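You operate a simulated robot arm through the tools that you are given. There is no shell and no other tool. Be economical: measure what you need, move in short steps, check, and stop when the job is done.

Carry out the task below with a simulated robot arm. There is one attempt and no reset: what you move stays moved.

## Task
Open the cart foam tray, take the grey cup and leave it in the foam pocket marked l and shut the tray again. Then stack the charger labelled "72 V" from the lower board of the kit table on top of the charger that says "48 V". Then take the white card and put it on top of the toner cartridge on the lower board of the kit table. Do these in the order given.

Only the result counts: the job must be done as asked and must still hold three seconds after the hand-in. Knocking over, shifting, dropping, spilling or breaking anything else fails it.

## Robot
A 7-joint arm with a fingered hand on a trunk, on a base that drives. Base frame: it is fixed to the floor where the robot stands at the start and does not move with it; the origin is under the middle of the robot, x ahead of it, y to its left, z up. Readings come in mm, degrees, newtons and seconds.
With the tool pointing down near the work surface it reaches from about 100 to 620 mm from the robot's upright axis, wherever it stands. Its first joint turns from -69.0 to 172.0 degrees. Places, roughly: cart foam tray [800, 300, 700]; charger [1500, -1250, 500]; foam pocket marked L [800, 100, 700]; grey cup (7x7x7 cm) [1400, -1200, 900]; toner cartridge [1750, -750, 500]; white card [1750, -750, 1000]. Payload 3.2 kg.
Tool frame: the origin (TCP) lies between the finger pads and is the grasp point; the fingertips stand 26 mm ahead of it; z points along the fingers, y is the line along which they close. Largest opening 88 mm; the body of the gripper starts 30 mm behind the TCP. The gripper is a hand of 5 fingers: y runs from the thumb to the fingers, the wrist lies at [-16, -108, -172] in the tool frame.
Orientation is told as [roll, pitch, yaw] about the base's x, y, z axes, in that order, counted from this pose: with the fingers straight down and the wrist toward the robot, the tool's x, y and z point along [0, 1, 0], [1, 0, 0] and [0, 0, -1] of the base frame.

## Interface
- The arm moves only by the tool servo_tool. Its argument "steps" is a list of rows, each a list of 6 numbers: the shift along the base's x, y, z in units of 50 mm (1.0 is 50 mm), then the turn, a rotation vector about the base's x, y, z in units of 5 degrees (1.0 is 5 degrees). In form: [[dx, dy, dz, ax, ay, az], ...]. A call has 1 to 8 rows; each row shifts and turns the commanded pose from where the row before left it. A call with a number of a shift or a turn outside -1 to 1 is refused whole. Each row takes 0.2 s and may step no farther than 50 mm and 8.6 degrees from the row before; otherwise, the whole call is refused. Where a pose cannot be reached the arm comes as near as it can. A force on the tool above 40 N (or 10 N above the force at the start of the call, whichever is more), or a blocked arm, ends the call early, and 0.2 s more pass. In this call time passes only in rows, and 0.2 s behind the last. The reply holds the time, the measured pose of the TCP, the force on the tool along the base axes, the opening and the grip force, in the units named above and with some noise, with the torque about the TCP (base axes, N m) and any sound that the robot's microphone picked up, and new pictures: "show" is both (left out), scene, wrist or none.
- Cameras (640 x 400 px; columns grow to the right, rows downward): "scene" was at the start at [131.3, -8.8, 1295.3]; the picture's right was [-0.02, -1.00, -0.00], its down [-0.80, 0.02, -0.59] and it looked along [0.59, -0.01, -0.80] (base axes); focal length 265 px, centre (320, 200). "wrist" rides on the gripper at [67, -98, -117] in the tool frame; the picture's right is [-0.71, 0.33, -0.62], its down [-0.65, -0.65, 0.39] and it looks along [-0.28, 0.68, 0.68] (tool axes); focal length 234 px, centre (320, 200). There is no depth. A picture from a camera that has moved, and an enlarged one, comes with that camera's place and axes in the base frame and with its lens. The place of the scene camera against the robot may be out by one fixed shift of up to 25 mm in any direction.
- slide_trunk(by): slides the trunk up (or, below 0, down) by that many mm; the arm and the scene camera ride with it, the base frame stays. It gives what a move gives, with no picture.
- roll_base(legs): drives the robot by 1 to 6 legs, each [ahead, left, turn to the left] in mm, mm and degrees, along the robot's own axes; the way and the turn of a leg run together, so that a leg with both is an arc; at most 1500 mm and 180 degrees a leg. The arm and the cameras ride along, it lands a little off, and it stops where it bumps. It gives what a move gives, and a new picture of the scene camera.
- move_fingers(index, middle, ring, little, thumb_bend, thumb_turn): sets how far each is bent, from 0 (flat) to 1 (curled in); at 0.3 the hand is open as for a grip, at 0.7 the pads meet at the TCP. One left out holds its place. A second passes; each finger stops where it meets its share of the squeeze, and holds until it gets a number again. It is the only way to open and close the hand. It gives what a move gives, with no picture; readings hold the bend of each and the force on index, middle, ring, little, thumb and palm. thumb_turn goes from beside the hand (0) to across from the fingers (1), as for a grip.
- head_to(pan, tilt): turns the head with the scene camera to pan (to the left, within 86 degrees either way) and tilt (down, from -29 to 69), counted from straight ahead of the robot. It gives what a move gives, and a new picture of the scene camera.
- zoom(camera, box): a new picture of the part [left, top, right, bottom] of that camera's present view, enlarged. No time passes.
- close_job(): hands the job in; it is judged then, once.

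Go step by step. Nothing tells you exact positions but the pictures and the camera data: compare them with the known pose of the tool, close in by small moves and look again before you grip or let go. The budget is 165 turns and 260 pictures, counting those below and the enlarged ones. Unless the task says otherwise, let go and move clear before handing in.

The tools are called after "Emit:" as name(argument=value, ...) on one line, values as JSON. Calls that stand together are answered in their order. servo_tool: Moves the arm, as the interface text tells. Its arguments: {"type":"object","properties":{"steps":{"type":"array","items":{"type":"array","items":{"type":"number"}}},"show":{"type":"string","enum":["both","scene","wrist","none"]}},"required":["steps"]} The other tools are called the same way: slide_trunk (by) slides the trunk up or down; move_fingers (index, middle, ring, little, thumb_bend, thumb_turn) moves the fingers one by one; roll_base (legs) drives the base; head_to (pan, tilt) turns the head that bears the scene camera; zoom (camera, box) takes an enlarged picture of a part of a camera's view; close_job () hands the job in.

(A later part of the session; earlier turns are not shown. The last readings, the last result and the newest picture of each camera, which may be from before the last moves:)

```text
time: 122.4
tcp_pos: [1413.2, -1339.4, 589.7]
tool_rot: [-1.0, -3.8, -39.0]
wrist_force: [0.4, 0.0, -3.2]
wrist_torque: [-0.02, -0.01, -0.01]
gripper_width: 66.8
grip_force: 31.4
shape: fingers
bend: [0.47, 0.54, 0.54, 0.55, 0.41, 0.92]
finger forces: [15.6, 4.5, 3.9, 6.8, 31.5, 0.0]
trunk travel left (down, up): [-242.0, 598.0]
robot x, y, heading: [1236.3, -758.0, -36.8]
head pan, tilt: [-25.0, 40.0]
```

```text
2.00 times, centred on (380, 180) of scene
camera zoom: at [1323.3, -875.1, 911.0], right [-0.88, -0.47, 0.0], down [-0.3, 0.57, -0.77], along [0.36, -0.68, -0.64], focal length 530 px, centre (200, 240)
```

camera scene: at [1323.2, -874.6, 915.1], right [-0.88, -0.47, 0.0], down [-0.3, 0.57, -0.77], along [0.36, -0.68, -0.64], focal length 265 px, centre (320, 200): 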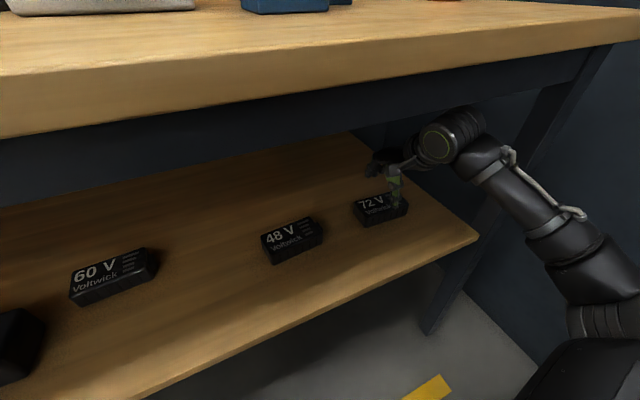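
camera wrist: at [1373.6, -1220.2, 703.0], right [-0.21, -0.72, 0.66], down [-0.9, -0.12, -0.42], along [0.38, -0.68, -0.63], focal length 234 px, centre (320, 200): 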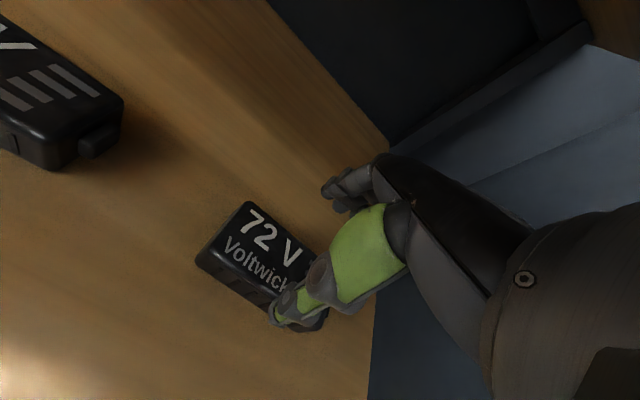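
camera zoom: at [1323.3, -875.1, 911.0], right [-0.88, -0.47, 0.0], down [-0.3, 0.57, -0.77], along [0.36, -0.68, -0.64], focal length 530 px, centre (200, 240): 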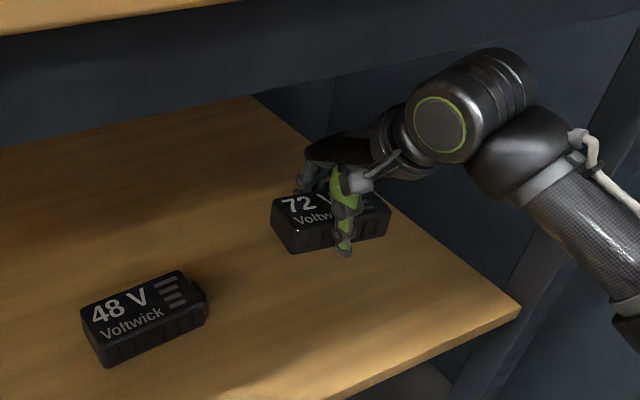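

The charger is held level. I carry it 212 mm left above the 48 V charger, yawing 18° to align.

Emit:
servo_tool(steps=[[0.5, 0.68, 0, 0, 0, 0.74], [0.5, 0.68, 0, 0, 0, 0.74], [0.5, 0.68, 0, 0, 0, 0.74], [0.5, 0.68, 0, 0, 0, 0.74]], show="both")

```text
time: 123.4
tcp_pos: [1513.6, -1204.9, 590.5]
tool_rot: [-0.9, -3.8, -24.2]
wrist_force: [0.6, 0.3, -3.4]
wrist_torque: [0.02, -0.02, -0.01]
gripper_width: 66.5
grip_force: 31.0
shape: fingers
bend: [0.47, 0.54, 0.54, 0.55, 0.41, 0.92]
finger forces: [15.5, 4.6, 3.7, 6.6, 31.1, 0.1]
trunk travel left (down, up): [-242.0, 598.0]
robot x, y, heading: [1232.5, -761.4, -36.7]
head pan, tilt: [-25.0, 40.0]
camera scene: at [1323.4, -874.8, 911.0], right [-0.88, -0.47, 0.0], down [-0.3, 0.57, -0.77], along [0.36, -0.68, -0.64], focal length 265 px, centre (320, 200)
camera wrist: at [1446.0, -1099.6, 699.2], right [-0.02, -0.76, 0.66], down [-0.84, -0.34, -0.42], along [0.54, -0.56, -0.63], focal length 234 px, centre (320, 200)
```

scene: 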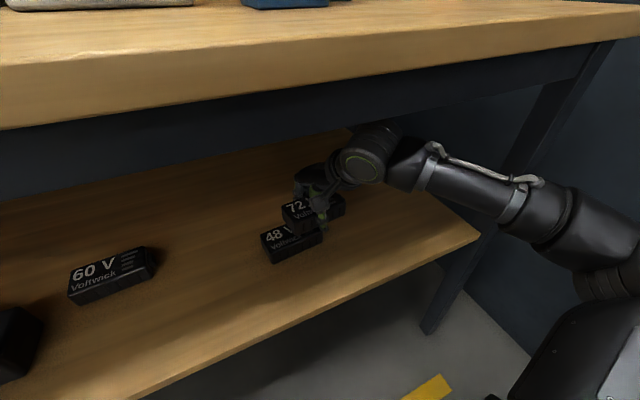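
wrist: 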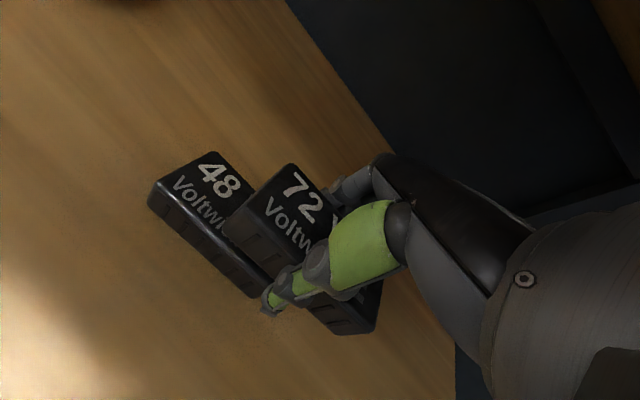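

Emit:
servo_tool(steps=[[0.31, 0.42, 0, 0, 0, 0.4], [0.31, 0.42, 0, 0, 0, 0.4]], show="none")

Emit:
zoom(camera="wrist", box=[180, 110, 420, 350])

Emit:
zoom(camera="scene", box=[200, 100, 440, 300])

```text
time: 124.0
tcp_pos: [1543.8, -1163.0, 589.6]
tool_rot: [-0.8, -3.8, -20.1]
wrist_force: [-0.2, 0.3, -2.7]
wrist_torque: [0.01, 0.0, -0.02]
gripper_width: 66.7
grip_force: 30.5
shape: fingers
bend: [0.47, 0.54, 0.55, 0.55, 0.41, 0.92]
finger forces: [15.6, 4.6, 3.9, 6.6, 31.1, 0.0]
trunk travel left (down, up): [-242.0, 598.0]
robot x, y, heading: [1232.0, -763.6, -36.8]
head pan, tilt: [-25.0, 40.0]
```

```text
1.67 times, centred on (300, 230) of wrist
camera zoom: at [1469.3, -1062.9, 698.3], right [0.03, -0.75, 0.66], down [-0.81, -0.4, -0.42], along [0.58, -0.52, -0.63], focal length 390 px, centre (353, 150)
```

zoom: 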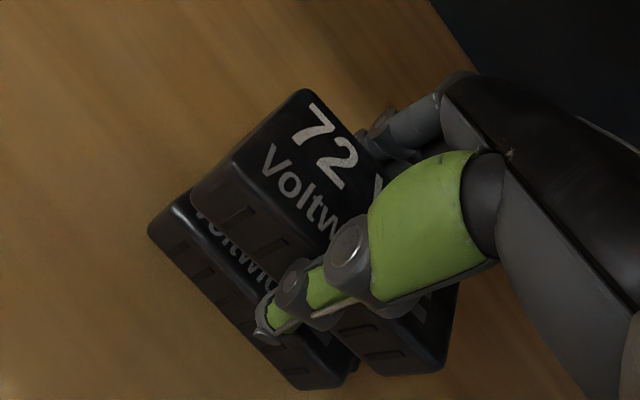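

```text
2.00 times, centred on (320, 200) of scene
camera zoom: at [1323.4, -874.8, 911.0], right [-0.88, -0.47, 0.0], down [-0.3, 0.57, -0.77], along [0.36, -0.68, -0.64], focal length 530 px, centre (320, 200)
```

zoom: 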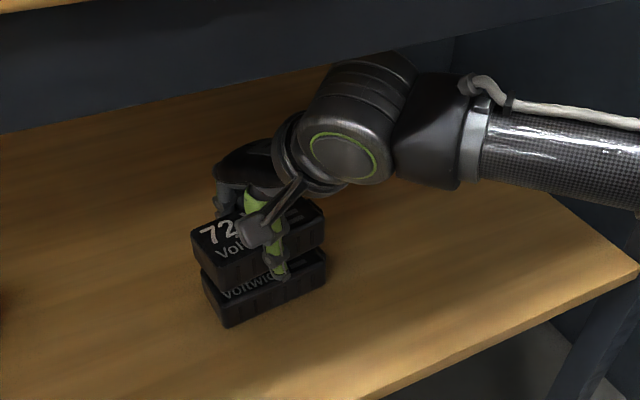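

Alignment is within a few mm. I lower onto the 48 V charger.

Emit:
slide_trunk(by=-21)

Emit:
slide_trunk(by=-5)

Emit:
zoom(camera="scene", box=[220, 140, 420, 280])

```text
time: 124.7
tcp_pos: [1545.7, -1163.7, 570.7]
tool_rot: [-1.0, -4.1, -20.2]
wrist_force: [0.6, -0.3, 5.5]
wrist_torque: [-0.26, -0.04, 0.02]
gripper_width: 66.4
grip_force: 32.7
shape: fingers
bend: [0.47, 0.54, 0.55, 0.55, 0.41, 0.92]
finger forces: [16.1, 5.0, 4.3, 7.6, 31.9, 0.1]
trunk travel left (down, up): [-221.0, 619.0]
robot x, y, heading: [1237.1, -763.2, -36.8]
head pan, tilt: [-25.0, 40.0]
```

```text
time: 125.2
tcp_pos: [1544.6, -1162.2, 569.8]
tool_rot: [-1.1, -4.7, -20.1]
wrist_force: [2.6, -4.1, 30.2]
wrist_torque: [-0.2, 0.21, 0.04]
gripper_width: 66.7
grip_force: 34.2
shape: fingers
bend: [0.47, 0.54, 0.55, 0.55, 0.41, 0.92]
finger forces: [18.6, 4.9, 4.3, 9.5, 31.7, 0.0]
trunk travel left (down, up): [-216.0, 624.0]
robot x, y, heading: [1237.0, -760.6, -36.9]
head pan, tilt: [-25.0, 40.0]
```

```text
2.86 times, centred on (320, 210) of scene
camera zoom: at [1321.4, -872.3, 886.0], right [-0.88, -0.47, 0.0], down [-0.3, 0.57, -0.77], along [0.36, -0.68, -0.64], focal length 757 px, centre (320, 171)
```

zoom: 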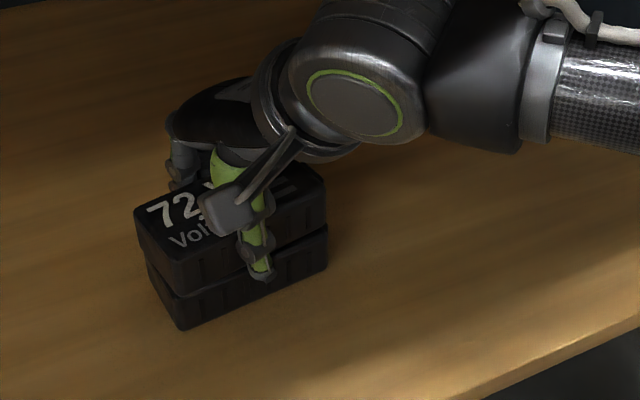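

It rests on the 48 V charger. I relieve the press and open.

Emit:
slide_trunk(by=5)

Emit:
move_fingers(index=0.3, middle=0.3, ring=0.3, little=0.3, thumb_bend=0.3)

Emit:
slide_trunk(by=45)

Emit:
zoom(camera="scene", box=[220, 140, 420, 280])

Emit:
zoom(camera="wrist", box=[0, 0, 640, 400])

```text
time: 125.8
tcp_pos: [1543.5, -1162.8, 569.3]
tool_rot: [-1.0, -4.1, -20.2]
wrist_force: [5.7, -5.0, 20.1]
wrist_torque: [-0.32, -0.11, 0.05]
gripper_width: 66.4
grip_force: 35.0
shape: fingers
bend: [0.47, 0.54, 0.55, 0.55, 0.41, 0.92]
finger forces: [19.3, 5.7, 4.9, 9.3, 30.4, 0.1]
trunk travel left (down, up): [-221.0, 619.0]
robot x, y, heading: [1236.5, -763.6, -36.9]
head pan, tilt: [-25.0, 40.0]
```

```text
time: 126.8
tcp_pos: [1543.7, -1162.2, 568.1]
tool_rot: [-0.8, -3.8, -20.0]
wrist_force: [-0.1, -0.4, -0.3]
wrist_torque: [0.01, 0.01, -0.02]
gripper_width: 87.4
grip_force: 0.0
shape: fingers
bend: [0.3, 0.3, 0.3, 0.3, 0.3, 0.97]
finger forces: [0.1, 0.0, 0.0, 0.0, 0.0, 0.0]
trunk travel left (down, up): [-221.0, 619.0]
robot x, y, heading: [1233.6, -762.0, -36.5]
head pan, tilt: [-25.0, 40.0]
```

```text
time: 127.7
tcp_pos: [1543.9, -1163.9, 612.7]
tool_rot: [-0.9, -3.8, -20.1]
wrist_force: [-0.3, 0.1, 0.7]
wrist_torque: [-0.02, 0.02, 0.01]
gripper_width: 87.6
grip_force: 0.2
shape: fingers
bend: [0.3, 0.3, 0.3, 0.3, 0.3, 0.97]
finger forces: [0.0, 0.1, 0.0, 0.1, 0.0, 0.0]
trunk travel left (down, up): [-266.0, 574.0]
robot x, y, heading: [1239.0, -765.6, -36.8]
head pan, tilt: [-25.0, 40.0]
```

```text
2.86 times, centred on (320, 210) of scene
camera zoom: at [1323.2, -874.7, 935.1], right [-0.88, -0.47, 0.0], down [-0.3, 0.57, -0.77], along [0.36, -0.68, -0.64], focal length 757 px, centre (320, 171)
```

zoom: 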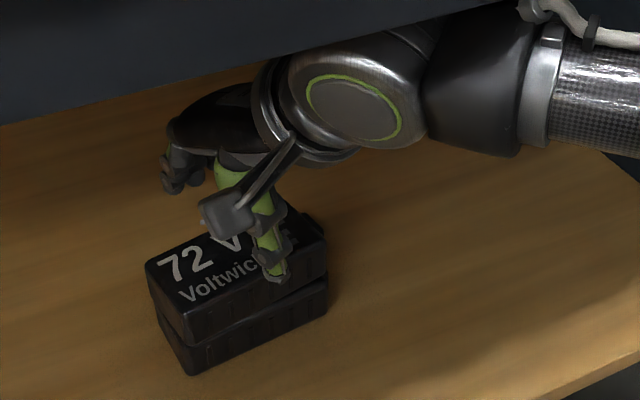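

```text
1.00 times, centred on (320, 200) of wrist (not enlarged: the box is as wide or as high as the picture)
camera zoom: at [1469.0, -1063.1, 722.5], right [0.03, -0.75, 0.66], down [-0.81, -0.4, -0.42], along [0.58, -0.52, -0.63], focal length 234 px, centre (320, 200)
```

zoom: 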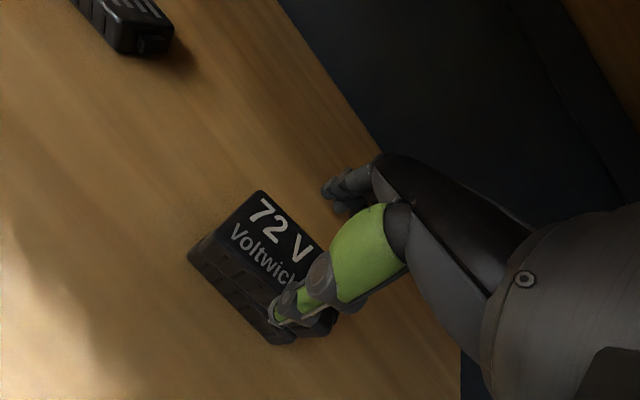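

The stack stands well. I back out from under the table.

Emit:
roll_base(legs=[[-150, 0, 0]])

Emit:
roll_base(legs=[[-200, 0, 0]])

```text
time: 129.0
tcp_pos: [1424.1, -1073.6, 613.1]
tool_rot: [-1.0, -3.8, -20.2]
wrist_force: [0.2, 0.6, 0.2]
wrist_torque: [0.0, 0.01, 0.0]
gripper_width: 88.1
grip_force: 0.1
shape: fingers
bend: [0.3, 0.3, 0.3, 0.3, 0.3, 0.97]
finger forces: [0.0, 0.0, 0.1, 0.0, 0.0, 0.0]
trunk travel left (down, up): [-266.0, 574.0]
robot x, y, heading: [1112.0, -670.6, -36.9]
head pan, tilt: [-25.0, 40.0]
camera scene: at [1203.1, -784.3, 935.1], right [-0.88, -0.47, 0.0], down [-0.3, 0.57, -0.77], along [0.36, -0.68, -0.64], focal length 265 px, centre (320, 200)
```

scene: 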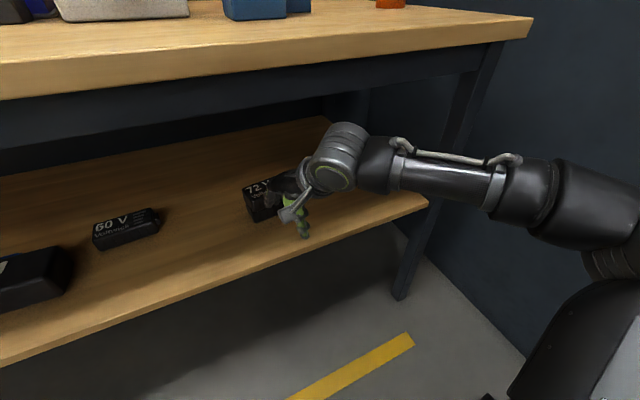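

```text
time: 130.6
tcp_pos: [1262.8, -951.5, 613.4]
tool_rot: [-1.0, -3.7, -20.2]
wrist_force: [0.3, 1.2, -0.4]
wrist_torque: [0.0, -0.02, 0.02]
gripper_width: 87.6
grip_force: 0.1
shape: fingers
bend: [0.3, 0.3, 0.3, 0.3, 0.3, 0.97]
finger forces: [0.0, 0.0, 0.0, 0.0, 0.0, 0.0]
trunk travel left (down, up): [-266.0, 574.0]
robot x, y, heading: [954.7, -549.8, -36.9]
head pan, tilt: [-25.0, 40.0]
camera scene: at [1041.9, -663.2, 935.1], right [-0.88, -0.47, 0.0], down [-0.3, 0.57, -0.77], along [0.36, -0.68, -0.64], focal length 265 px, centre (320, 200)
```

scene: 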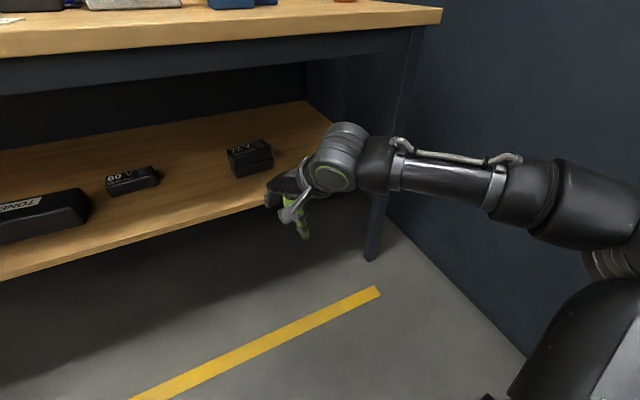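

The stack is fine. Now I look for the white card on the table top: I raise the trunk, drop the hand's reach, and look.

Emit:
slide_trunk(by=400)

Emit:
head_to(pan=10, tilt=30)

Emit:
zoom(camera="scene", box=[180, 120, 440, 280])

```text
time: 134.5
tcp_pos: [1262.9, -952.7, 1013.4]
tool_rot: [-0.8, -3.8, -20.2]
wrist_force: [-0.6, 0.5, 0.3]
wrist_torque: [0.01, 0.01, 0.01]
gripper_width: 87.6
grip_force: 0.1
shape: fingers
bend: [0.3, 0.3, 0.3, 0.3, 0.3, 0.97]
finger forces: [0.0, 0.0, 0.0, 0.0, 0.0, 0.0]
trunk travel left (down, up): [-666.0, 174.0]
robot x, y, heading: [953.7, -552.4, -37.0]
head pan, tilt: [-25.0, 40.0]
```

```text
time: 135.5
tcp_pos: [1262.7, -951.2, 1012.0]
tool_rot: [-1.1, -3.8, -20.1]
wrist_force: [-0.4, 0.0, -0.6]
wrist_torque: [0.05, 0.0, -0.04]
gripper_width: 87.6
grip_force: 0.1
shape: fingers
bend: [0.3, 0.3, 0.3, 0.3, 0.3, 0.97]
finger forces: [0.0, 0.1, 0.0, 0.0, 0.0, 0.0]
trunk travel left (down, up): [-666.0, 174.0]
robot x, y, heading: [954.7, -550.0, -37.0]
head pan, tilt: [10.0, 30.0]
camera scene: at [1082.6, -629.4, 1350.4], right [-0.45, -0.89, 0.0], down [-0.45, 0.23, -0.87], along [0.77, -0.39, -0.5], focal length 265 px, centre (320, 200)
```

scene: 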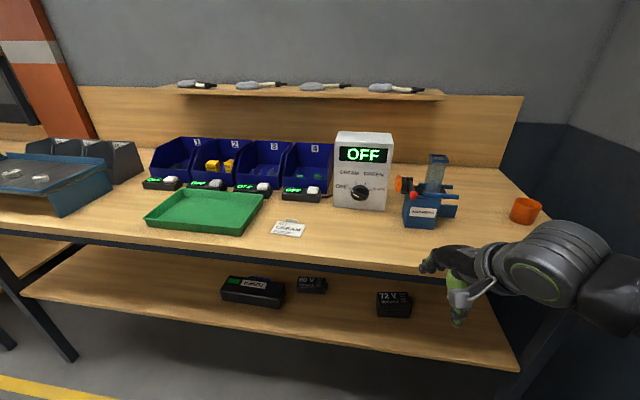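

```text
2.46 times, centred on (310, 200) of scene
camera zoom: at [1082.6, -629.4, 1350.4], right [-0.45, -0.89, 0.0], down [-0.45, 0.23, -0.87], along [0.77, -0.39, -0.5], focal length 652 px, centre (345, 200)
```

zoom: 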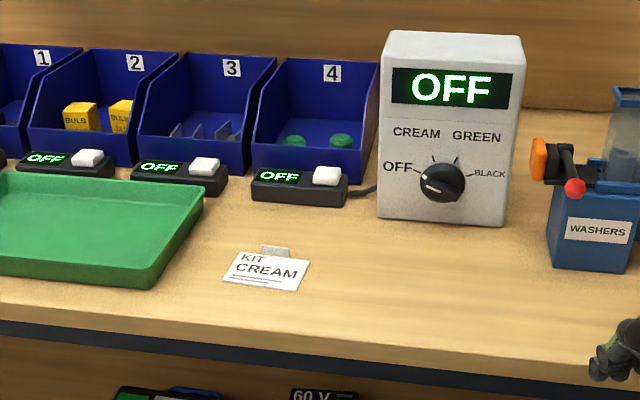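

The white "KIT CREAM" card lies flat with an upright tab at its back edge, about (1690, -840). I drive over and bring the hand near it.

Emit:
roll_base(legs=[[0, 200, 0], [190, 0, 0]])

Emit:
servo_tool(steps=[[0.57, 0.78, 0, 0, 0, -0.8], [0.57, 0.78, 0, 0, 0, -0.8], [0.57, 0.78, 0, 0, 0, -0.8]], show="both")

```text
time: 138.2
tcp_pos: [1534.0, -904.8, 1012.2]
tool_rot: [-0.9, -3.8, -20.2]
wrist_force: [-0.1, -1.1, -0.3]
wrist_torque: [-0.01, 0.06, 0.0]
gripper_width: 87.7
grip_force: 0.1
shape: fingers
bend: [0.3, 0.3, 0.3, 0.3, 0.3, 0.97]
finger forces: [0.0, 0.1, 0.1, 0.1, 0.1, 0.1]
trunk travel left (down, up): [-666.0, 174.0]
robot x, y, heading: [1225.1, -506.6, -36.9]
head pan, tilt: [10.0, 30.0]
camera scene: at [1353.3, -582.6, 1350.4], right [-0.45, -0.89, 0.0], down [-0.45, 0.23, -0.87], along [0.77, -0.39, -0.5], focal length 265 px, centre (320, 200)
```

scene: 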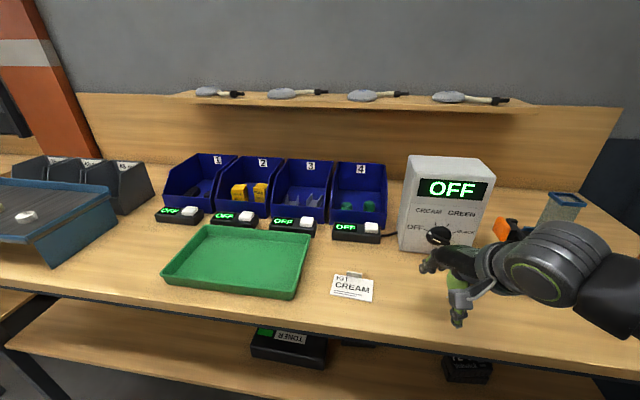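

```text
time: 139.0
tcp_pos: [1622.7, -783.9, 1014.3]
tool_rot: [-1.1, -3.8, -32.3]
wrist_force: [-0.8, 0.8, 0.6]
wrist_torque: [-0.04, 0.01, 0.0]
gripper_width: 87.7
grip_force: 0.1
shape: fingers
bend: [0.3, 0.3, 0.3, 0.3, 0.3, 0.97]
finger forces: [0.0, 0.0, 0.2, 0.0, 0.0, 0.1]
trunk travel left (down, up): [-666.0, 174.0]
robot x, y, heading: [1224.3, -501.3, -36.8]
head pan, tilt: [10.0, 30.0]
camera scene: at [1354.7, -579.2, 1350.4], right [-0.45, -0.89, 0.0], down [-0.45, 0.22, -0.87], along [0.77, -0.39, -0.5], focal length 265 px, centre (320, 200)
camera wrist: at [1570.1, -669.6, 1123.4], right [-0.13, -0.74, 0.66], down [-0.88, -0.22, -0.42], along [0.46, -0.63, -0.63], focal length 234 px, centre (320, 200)
```

scene: 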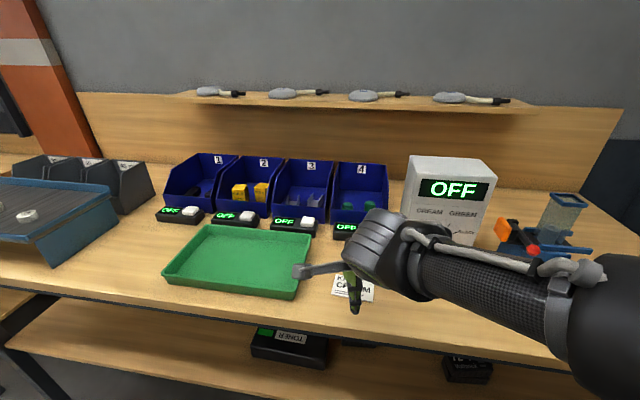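
wrist: 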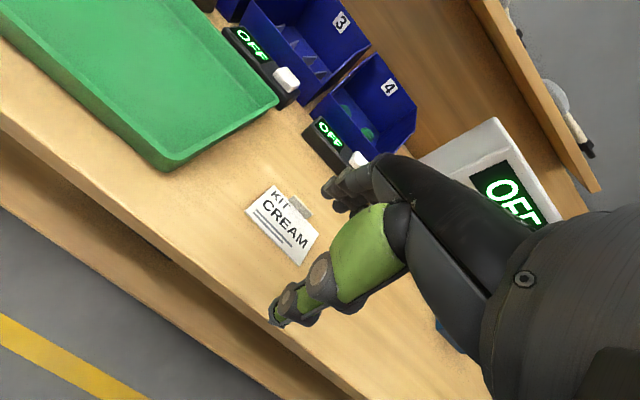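

Emit:
zoom(camera="wrist", box=[220, 150, 380, 280])

Emit:
zoom(camera="scene", box=[300, 230, 400, 330])

```text
3.08 times, centred on (300, 215) of wrist
camera zoom: at [1570.1, -669.6, 1123.4], right [-0.13, -0.74, 0.66], down [-0.88, -0.22, -0.42], along [0.46, -0.63, -0.63], focal length 720 px, centre (382, 154)
```

zoom: 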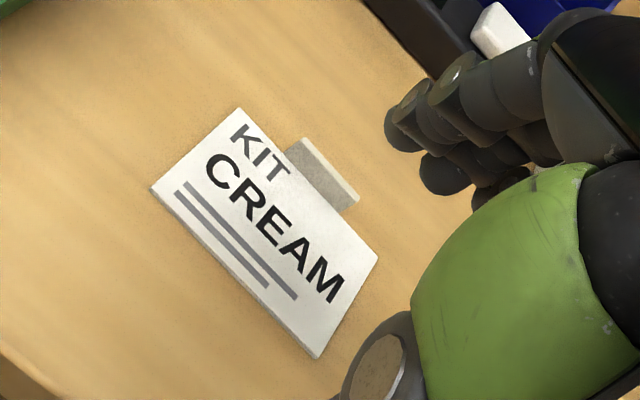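

```text
4.00 times, centred on (350, 280) of scene
camera zoom: at [1354.7, -579.2, 1350.4], right [-0.45, -0.89, 0.0], down [-0.45, 0.22, -0.87], along [0.77, -0.39, -0.5], focal length 1060 px, centre (200, -120)
```

zoom: 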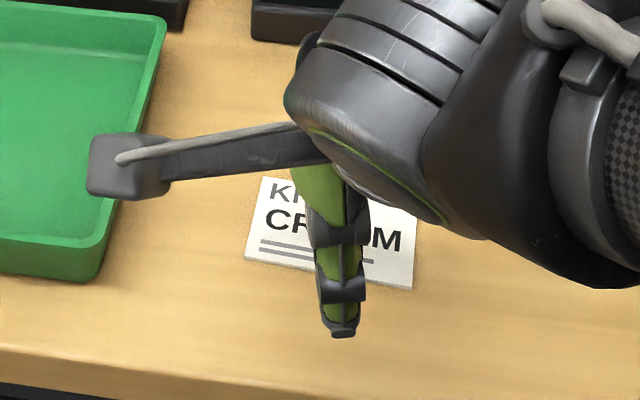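

The tab is upright, ~38 mm wide, 14 mm high, centred at about (1707, -848). I drive ahead so the hand comes above it, level the hand and pre-close it.

Emit:
roll_base(legs=[[103, 0, 0]])

Emit:
servo_tool(steps=[[0, 0, 0, 0.22, 0.38, -0.4], [0, 0, 0, 0.22, 0.38, -0.4]], show="none")

Emit:
move_fingers(index=0.52, middle=0.52, ring=0.52, little=0.52, thumb_bend=0.52)

Emit:
zoom(camera="wrist", box=[140, 110, 460, 310])

```text
time: 140.2
tcp_pos: [1703.9, -847.7, 1013.9]
tool_rot: [-0.9, -3.8, -32.0]
wrist_force: [-0.4, -0.4, -0.2]
wrist_torque: [0.02, 0.02, 0.02]
gripper_width: 87.4
grip_force: 0.0
shape: fingers
bend: [0.3, 0.3, 0.3, 0.3, 0.3, 0.97]
finger forces: [0.0, 0.1, 0.0, 0.1, 0.0, 0.1]
trunk travel left (down, up): [-666.0, 174.0]
robot x, y, heading: [1307.9, -565.7, -37.0]
head pan, tilt: [10.0, 30.0]
camera scene: at [1435.3, -644.4, 1350.4], right [-0.45, -0.89, 0.0], down [-0.45, 0.23, -0.87], along [0.77, -0.39, -0.5], focal length 265 px, centre (320, 200)
```

scene: 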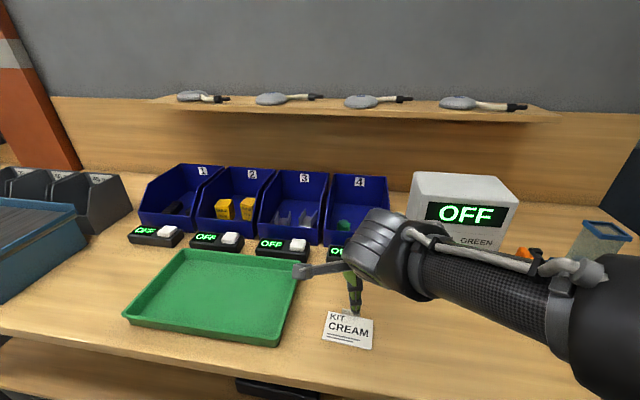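

```text
time: 140.8
tcp_pos: [1702.8, -848.3, 1014.2]
tool_rot: [-1.3, 0.6, -36.1]
wrist_force: [-0.8, 0.4, 0.0]
wrist_torque: [0.01, -0.01, 0.01]
gripper_width: 87.4
grip_force: 0.0
shape: fingers
bend: [0.3, 0.3, 0.3, 0.3, 0.3, 0.97]
finger forces: [0.0, 0.1, 0.0, 0.0, 0.0, 0.0]
trunk travel left (down, up): [-666.0, 174.0]
robot x, y, heading: [1305.4, -567.4, -37.2]
head pan, tilt: [10.0, 30.0]
```

```text
time: 141.8
tcp_pos: [1704.3, -847.3, 1014.1]
tool_rot: [-1.3, 0.5, -36.1]
wrist_force: [-0.5, -0.2, 0.7]
wrist_torque: [0.02, 0.0, 0.03]
gripper_width: 41.8
grip_force: 0.0
shape: fingers
bend: [0.52, 0.52, 0.52, 0.52, 0.52, 0.97]
finger forces: [0.0, 0.0, 0.1, 0.0, 0.0, 0.0]
trunk travel left (down, up): [-666.0, 174.0]
robot x, y, heading: [1305.4, -571.0, -36.8]
head pan, tilt: [10.0, 30.0]
```

```text
2.00 times, centred on (300, 210) of wrist
camera zoom: at [1666.0, -735.2, 1130.9], right [-0.14, -0.76, 0.64], down [-0.92, -0.14, -0.37], along [0.37, -0.63, -0.68], focal length 468 px, centre (360, 180)
```

zoom: 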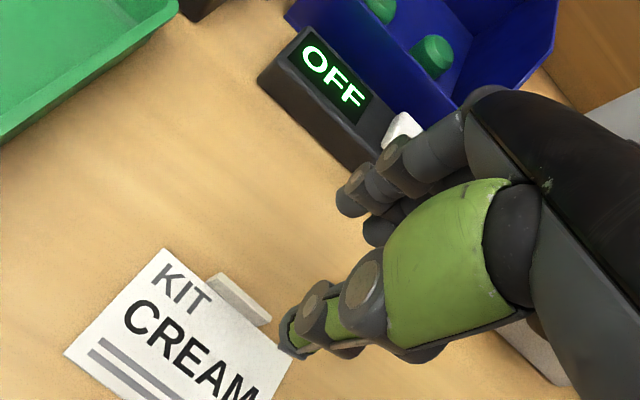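

Emit:
slide_trunk(by=-65)

Emit:
zoom(camera="wrist", box=[180, 150, 380, 310])

Emit:
zoom(camera="scene", box=[280, 240, 440, 360])

```text
time: 142.8
tcp_pos: [1703.5, -848.1, 949.6]
tool_rot: [-1.3, 0.4, -36.1]
wrist_force: [-0.4, 0.4, -0.6]
wrist_torque: [0.02, -0.02, 0.03]
gripper_width: 41.8
grip_force: 0.1
shape: fingers
bend: [0.52, 0.52, 0.52, 0.52, 0.52, 0.97]
finger forces: [0.1, 0.0, 0.0, 0.0, 0.1, 0.0]
trunk travel left (down, up): [-601.0, 239.0]
robot x, y, heading: [1309.4, -567.8, -36.9]
head pan, tilt: [10.0, 30.0]
```

```text
2.50 times, centred on (280, 230) of wrist
camera zoom: at [1666.0, -735.1, 1066.0], right [-0.14, -0.76, 0.64], down [-0.92, -0.14, -0.37], along [0.37, -0.63, -0.68], focal length 585 px, centre (420, 125)
```

zoom: 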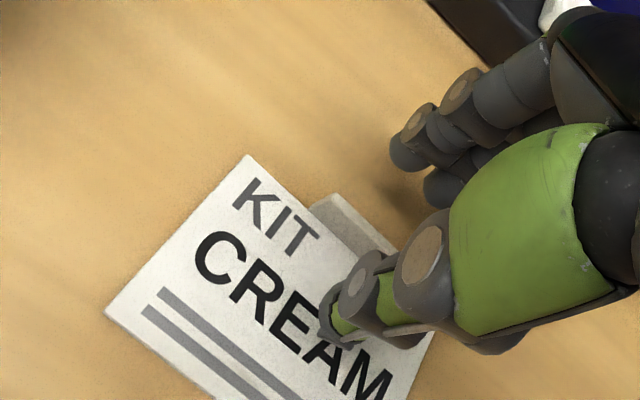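

```text
3.33 times, centred on (360, 300) of scene
camera zoom: at [1434.9, -643.9, 1285.4], right [-0.45, -0.89, 0.0], down [-0.45, 0.23, -0.87], along [0.77, -0.39, -0.5], focal length 883 px, centre (187, -133)
```

zoom: 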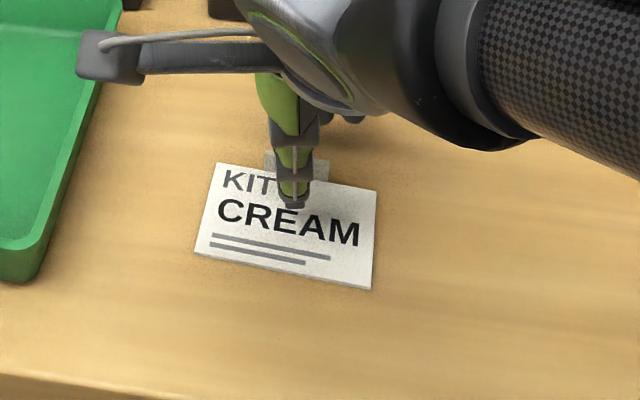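

Emit:
slide_trunk(by=-15)

Emit:
slide_trunk(by=-5)

Emit:
zoom(camera="wrist", box=[180, 150, 380, 310])

```text
time: 143.4
tcp_pos: [1703.4, -846.8, 935.3]
tool_rot: [-1.2, 0.5, -36.1]
wrist_force: [-1.2, -0.9, 0.5]
wrist_torque: [-0.03, 0.02, -0.04]
gripper_width: 41.7
grip_force: 0.1
shape: fingers
bend: [0.52, 0.52, 0.52, 0.52, 0.52, 0.97]
finger forces: [0.0, 0.0, 0.1, 0.0, 0.1, 0.1]
trunk travel left (down, up): [-586.0, 254.0]
robot x, y, heading: [1305.1, -565.5, -36.7]
head pan, tilt: [10.0, 30.0]
```

```text
time: 144.0
tcp_pos: [1703.3, -847.6, 932.2]
tool_rot: [-1.3, 0.4, -36.1]
wrist_force: [0.5, -0.7, 9.8]
wrist_torque: [0.26, 0.26, 0.01]
gripper_width: 41.8
grip_force: 4.8
shape: fingers
bend: [0.52, 0.52, 0.52, 0.52, 0.52, 0.97]
finger forces: [0.0, 0.0, 0.1, 0.0, 10.0, 0.0]
trunk travel left (down, up): [-581.0, 259.0]
robot x, y, heading: [1307.6, -570.1, -36.9]
head pan, tilt: [10.0, 30.0]
```

```text
2.50 times, centred on (280, 230) of wrist
camera zoom: at [1665.5, -734.7, 1047.6], right [-0.14, -0.76, 0.64], down [-0.92, -0.14, -0.37], along [0.37, -0.64, -0.68], focal length 585 px, centre (420, 125)
```

zoom: 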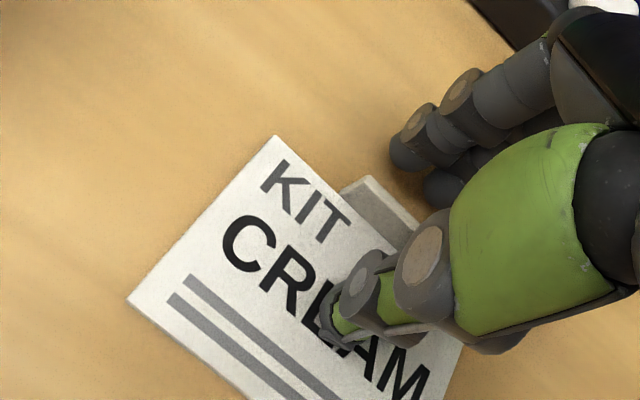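

The thumb just touches the card. I rise 3 mm and close on the tab.

Emit:
slide_trunk(by=4)

Emit:
move_fingers(index=0.75, middle=0.75, ring=0.75, little=0.75, thumb_bend=0.75)

Emit:
zoom(camera="wrist", box=[180, 150, 380, 310])

```text
time: 144.5
tcp_pos: [1703.1, -849.1, 932.9]
tool_rot: [-1.3, 0.6, -36.1]
wrist_force: [0.3, 0.1, -0.1]
wrist_torque: [-0.01, -0.01, -0.02]
gripper_width: 41.3
grip_force: 0.0
shape: fingers
bend: [0.52, 0.52, 0.52, 0.52, 0.52, 0.97]
finger forces: [0.0, 0.0, 0.0, 0.1, 0.1, 0.1]
trunk travel left (down, up): [-585.0, 255.0]
robot x, y, heading: [1306.2, -565.3, -36.9]
head pan, tilt: [10.0, 30.0]
```

```text
time: 145.5
tcp_pos: [1703.7, -847.2, 933.4]
tool_rot: [-1.3, 0.5, -36.1]
wrist_force: [0.0, -0.2, 1.0]
wrist_torque: [0.02, 0.01, -0.01]
gripper_width: 1.7
grip_force: 6.7
shape: fingers
bend: [0.74, 0.74, 0.75, 0.75, 0.68, 0.97]
finger forces: [4.6, 2.1, 0.0, 0.0, 7.3, 0.0]
trunk travel left (down, up): [-585.0, 255.0]
robot x, y, heading: [1302.4, -565.5, -36.8]
head pan, tilt: [10.0, 30.0]
```

```text
2.50 times, centred on (280, 230) of wrist
camera zoom: at [1666.0, -735.2, 1050.0], right [-0.14, -0.76, 0.64], down [-0.92, -0.14, -0.37], along [0.37, -0.63, -0.68], focal length 585 px, centre (420, 125)
```

zoom: 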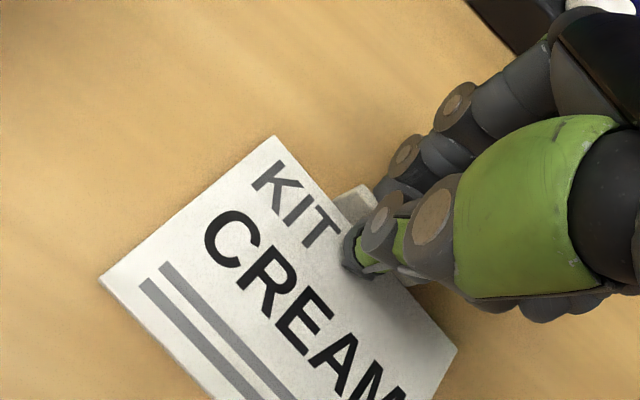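

Emit:
move_fingers(index=0.85, middle=0.85, thumb_bend=0.85)

Emit:
slide_trunk(by=40)

Emit:
zoom(camera="wrist", box=[140, 110, 460, 310])

Emit:
zoom(camera="scene", box=[280, 240, 440, 360])

```text
time: 146.5
tcp_pos: [1703.1, -848.3, 932.7]
tool_rot: [-1.3, 0.5, -36.1]
wrist_force: [-0.3, -1.1, -0.5]
wrist_torque: [0.01, -0.03, -0.03]
gripper_width: 0.3
grip_force: 13.5
shape: fingers
bend: [0.79, 0.85, 0.75, 0.75, 0.73, 0.97]
finger forces: [15.2, 0.0, 0.0, 0.0, 12.8, 0.0]
trunk travel left (down, up): [-585.0, 255.0]
robot x, y, heading: [1308.5, -568.1, -36.9]
head pan, tilt: [10.0, 30.0]
```

```text
time: 147.3
tcp_pos: [1703.1, -847.1, 974.0]
tool_rot: [-1.4, 0.5, -36.1]
wrist_force: [0.7, 0.5, -0.5]
wrist_torque: [-0.01, 0.04, 0.02]
gripper_width: 0.0
grip_force: 14.1
shape: fingers
bend: [0.79, 0.85, 0.75, 0.75, 0.73, 0.97]
finger forces: [15.2, 0.0, 0.1, 0.0, 12.7, 0.0]
trunk travel left (down, up): [-625.0, 215.0]
robot x, y, heading: [1305.6, -570.9, -37.1]
head pan, tilt: [10.0, 30.0]
```

```text
2.00 times, centred on (300, 210) of wrist
camera zoom: at [1666.1, -735.4, 1089.9], right [-0.14, -0.76, 0.64], down [-0.92, -0.14, -0.37], along [0.37, -0.63, -0.68], focal length 468 px, centre (360, 180)
```

zoom: 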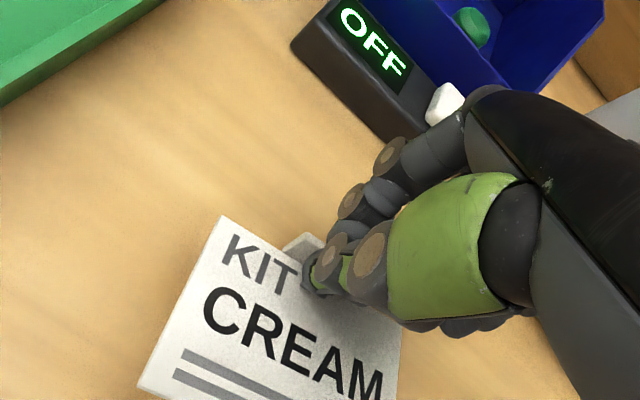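

```text
3.33 times, centred on (360, 300) of scene
camera zoom: at [1435.1, -644.2, 1309.5], right [-0.45, -0.89, 0.0], down [-0.45, 0.23, -0.87], along [0.77, -0.39, -0.5], focal length 883 px, centre (187, -133)
```

zoom: 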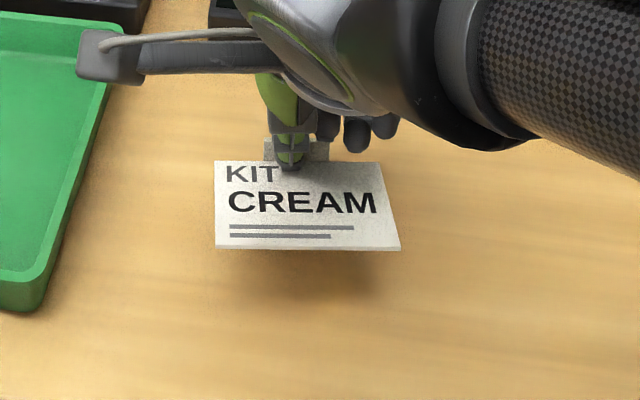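

The card is up. I raise a bit more and back out, then lower to look at the toner cartridge.

Emit:
slide_trunk(by=30)

Emit:
roll_base(legs=[[-330, 0, 0]])

Emit:
slide_trunk(by=-330)

Emit:
head_to(pan=10, tilt=30)

Emit:
zoom(camera="wrist", box=[0, 0, 640, 400])

```text
time: 148.1
tcp_pos: [1702.5, -848.4, 1004.1]
tool_rot: [-1.3, 0.5, -36.1]
wrist_force: [-0.4, -0.2, -0.1]
wrist_torque: [0.04, -0.04, 0.01]
gripper_width: 0.0
grip_force: 13.9
shape: fingers
bend: [0.79, 0.85, 0.75, 0.75, 0.73, 0.97]
finger forces: [15.3, 0.1, 0.1, 0.1, 12.8, 0.0]
trunk travel left (down, up): [-655.0, 185.0]
robot x, y, heading: [1309.3, -563.7, -37.3]
head pan, tilt: [10.0, 30.0]
```

```text
time: 150.3
tcp_pos: [1433.3, -645.2, 1003.4]
tool_rot: [-1.3, 0.5, -36.0]
wrist_force: [1.8, 0.0, -1.0]
wrist_torque: [-0.03, 0.0, 0.0]
gripper_width: 0.0
grip_force: 14.5
shape: fingers
bend: [0.79, 0.85, 0.75, 0.75, 0.73, 0.97]
finger forces: [15.3, 0.0, 0.0, 0.0, 12.8, 0.0]
trunk travel left (down, up): [-655.0, 185.0]
robot x, y, heading: [1036.0, -363.3, -37.0]
head pan, tilt: [10.0, 30.0]
camera scene: at [1166.3, -442.1, 1339.5], right [-0.45, -0.89, 0.0], down [-0.45, 0.23, -0.87], along [0.77, -0.39, -0.5], focal length 265 px, centre (320, 200)
```

scene: 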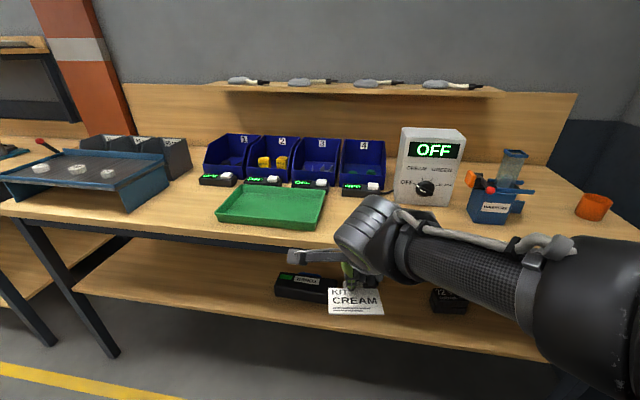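

```text
time: 153.6
tcp_pos: [1435.2, -646.0, 674.6]
tool_rot: [-1.3, 0.5, -36.0]
wrist_force: [0.3, 0.4, 0.1]
wrist_torque: [-0.02, 0.01, 0.01]
gripper_width: 0.0
grip_force: 14.2
shape: fingers
bend: [0.79, 0.85, 0.75, 0.75, 0.73, 0.97]
finger forces: [15.5, 0.0, 0.0, 0.0, 12.9, 0.0]
trunk travel left (down, up): [-325.0, 515.0]
robot x, y, heading: [1035.9, -364.9, -36.7]
head pan, tilt: [10.0, 30.0]
```

```text
time: 154.2
tcp_pos: [1435.4, -646.5, 672.7]
tool_rot: [-1.4, 0.5, -36.0]
wrist_force: [0.3, 0.3, -0.2]
wrist_torque: [-0.01, 0.01, 0.01]
gripper_width: 0.2
grip_force: 14.4
shape: fingers
bend: [0.79, 0.85, 0.75, 0.75, 0.73, 0.97]
finger forces: [15.5, 0.0, 0.1, 0.0, 12.9, 0.1]
trunk travel left (down, up): [-325.0, 515.0]
robot x, y, heading: [1041.5, -364.5, -36.9]
head pan, tilt: [10.0, 30.0]
camera scene: at [1166.7, -442.4, 1009.4], right [-0.45, -0.89, 0.0], down [-0.45, 0.23, -0.87], along [0.77, -0.39, -0.5], focal length 265 px, centre (320, 200)
```

scene: 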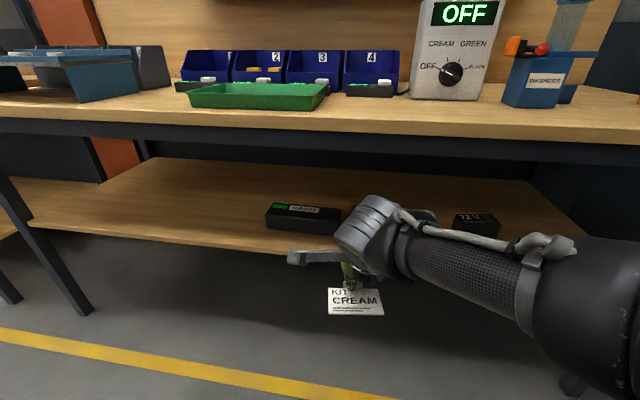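

```text
1.00 times, centred on (320, 200) of wrist (not enlarged: the box is as wide or as high as the picture)
camera zoom: at [1398.0, -532.9, 789.8], right [-0.13, -0.76, 0.64], down [-0.92, -0.15, -0.37], along [0.37, -0.63, -0.68], focal length 234 px, centre (320, 200)
```

zoom: 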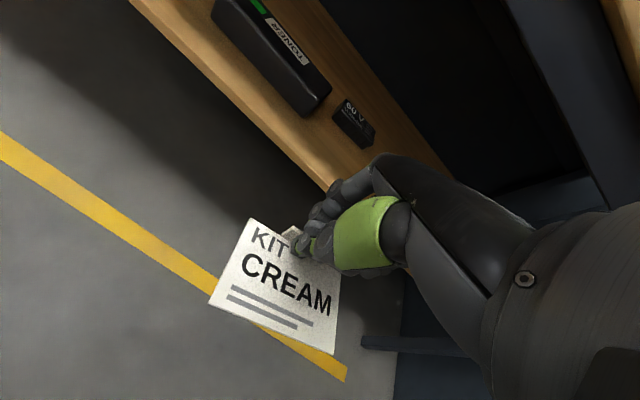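

Emit:
zoom(camera="scene", box=[240, 180, 420, 330])

Emit:
zoom(camera="wrist", box=[180, 0, 400, 140])

```text
2.67 times, centred on (330, 255) of scene
camera zoom: at [1166.7, -442.4, 1009.4], right [-0.45, -0.89, 0.0], down [-0.45, 0.23, -0.87], along [0.77, -0.39, -0.5], focal length 707 px, centre (293, 53)
```

zoom: 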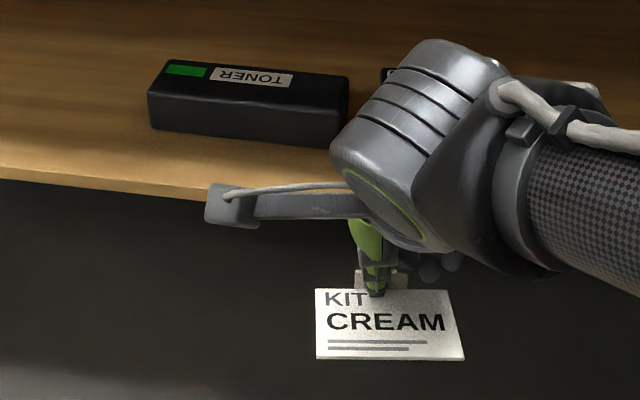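

```text
2.86 times, centred on (290, 70) of wrist
camera zoom: at [1398.0, -532.9, 789.8], right [-0.13, -0.76, 0.64], down [-0.92, -0.15, -0.37], along [0.37, -0.63, -0.68], focal length 669 px, centre (406, 571)
```

zoom: 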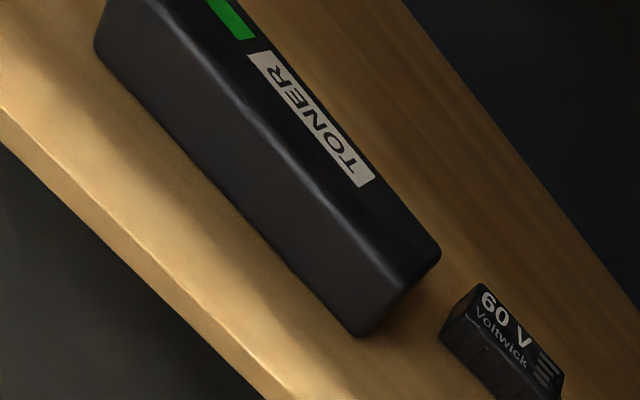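

Toner: top z ≈ 555, centre about room (1904, 518), i.e. (1839, -716). The card is held level, yawed ~10°. I approach: ahead, left, hand right with -10° yaw, and lower.

Emit:
roll_base(legs=[[140, 0, 0], [0, 333, 0]])

Emit:
servo_tool(steps=[[-0.575, -0.777, 0, 0, 0, -0.67], [-0.575, -0.777, 0, 0, 0, -0.67], [-0.575, -0.777, 0, 0, 0, -0.67]], show="none")

Emit:
slide_trunk(by=-67)

Emit:
head_to(pan=-15, tilt=35)

Emit:
zoom(camera="wrist", box=[0, 0, 640, 400])

```text
time: 157.2
tcp_pos: [1744.6, -461.8, 674.0]
tool_rot: [-1.3, 0.5, -35.7]
wrist_force: [0.6, 0.4, -0.2]
wrist_torque: [0.02, -0.01, 0.02]
gripper_width: 0.4
grip_force: 13.8
shape: fingers
bend: [0.79, 0.85, 0.75, 0.75, 0.73, 0.97]
finger forces: [15.5, 0.0, 0.0, 0.1, 12.9, 0.1]
trunk travel left (down, up): [-325.0, 515.0]
robot x, y, heading: [1342.0, -182.1, -36.7]
head pan, tilt: [10.0, 30.0]
camera scene: at [1474.8, -259.4, 1009.4], right [-0.45, -0.89, 0.0], down [-0.45, 0.22, -0.87], along [0.77, -0.39, -0.5], focal length 265 px, centre (320, 200)
```

scene: 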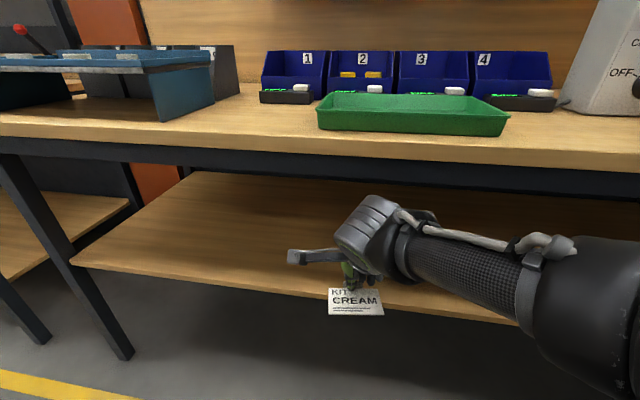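

```text
time: 158.1
tcp_pos: [1656.3, -578.3, 671.9]
tool_rot: [-1.1, 0.6, -46.0]
wrist_force: [-0.3, -0.1, -0.2]
wrist_torque: [0.06, 0.01, -0.02]
gripper_width: 0.1
grip_force: 14.3
shape: fingers
bend: [0.79, 0.85, 0.75, 0.75, 0.73, 0.97]
finger forces: [15.6, 0.0, 0.0, 0.1, 12.9, 0.0]
trunk travel left (down, up): [-325.0, 515.0]
robot x, y, heading: [1350.2, -180.3, -36.6]
head pan, tilt: [10.0, 30.0]
```

```text
time: 159.1
tcp_pos: [1655.1, -578.1, 605.5]
tool_rot: [-1.3, 0.5, -45.9]
wrist_force: [0.3, 0.2, -0.5]
wrist_torque: [0.02, -0.01, 0.02]
gripper_width: 0.0
grip_force: 14.3
shape: fingers
bend: [0.79, 0.85, 0.75, 0.75, 0.73, 0.97]
finger forces: [15.6, 0.1, 0.0, 0.1, 12.9, 0.1]
trunk travel left (down, up): [-258.0, 582.0]
robot x, y, heading: [1345.8, -181.3, -36.4]
head pan, tilt: [10.0, 30.0]
```

```text
time: 160.0
tcp_pos: [1656.3, -578.7, 605.5]
tool_rot: [-1.3, 0.6, -45.9]
wrist_force: [0.0, 0.4, -0.5]
wrist_torque: [0.0, -0.02, 0.02]
gripper_width: 0.3
grip_force: 13.8
shape: fingers
bend: [0.79, 0.85, 0.75, 0.75, 0.73, 0.97]
finger forces: [15.6, 0.0, 0.0, 0.0, 12.9, 0.1]
trunk travel left (down, up): [-258.0, 582.0]
robot x, y, heading: [1347.8, -181.8, -36.7]
head pan, tilt: [-15.0, 35.0]
camera scene: at [1448.5, -288.0, 934.7], right [-0.78, -0.62, 0.0], down [-0.36, 0.45, -0.82], along [0.51, -0.64, -0.57], focal length 265 px, centre (320, 200)
```

scene: 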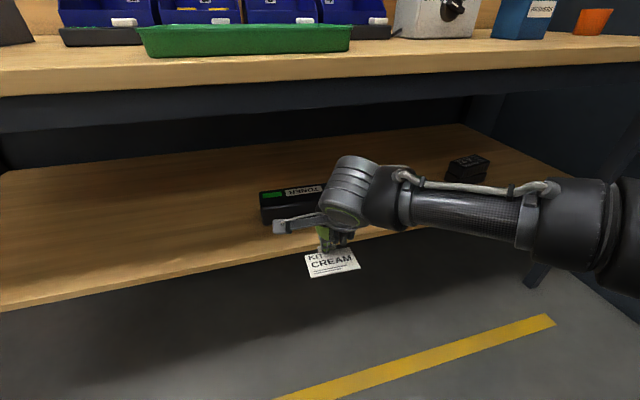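

```text
1.00 times, centred on (320, 200) of wrist (not enlarged: the box is as wide or as high as the picture)
camera zoom: at [1638.7, -461.1, 721.5], right [-0.26, -0.73, 0.64], down [-0.93, 0.01, -0.37], along [0.26, -0.69, -0.68], focal length 234 px, centre (320, 200)
```

zoom: 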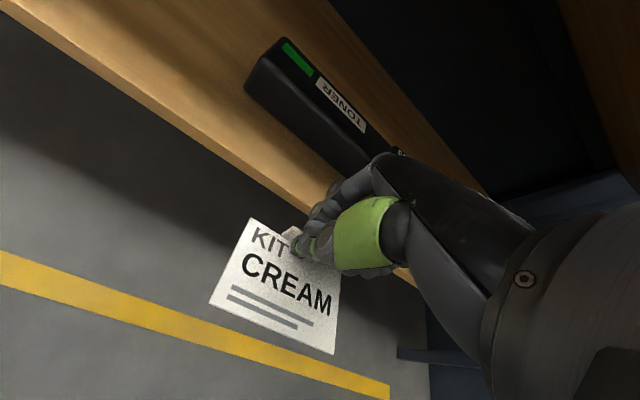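

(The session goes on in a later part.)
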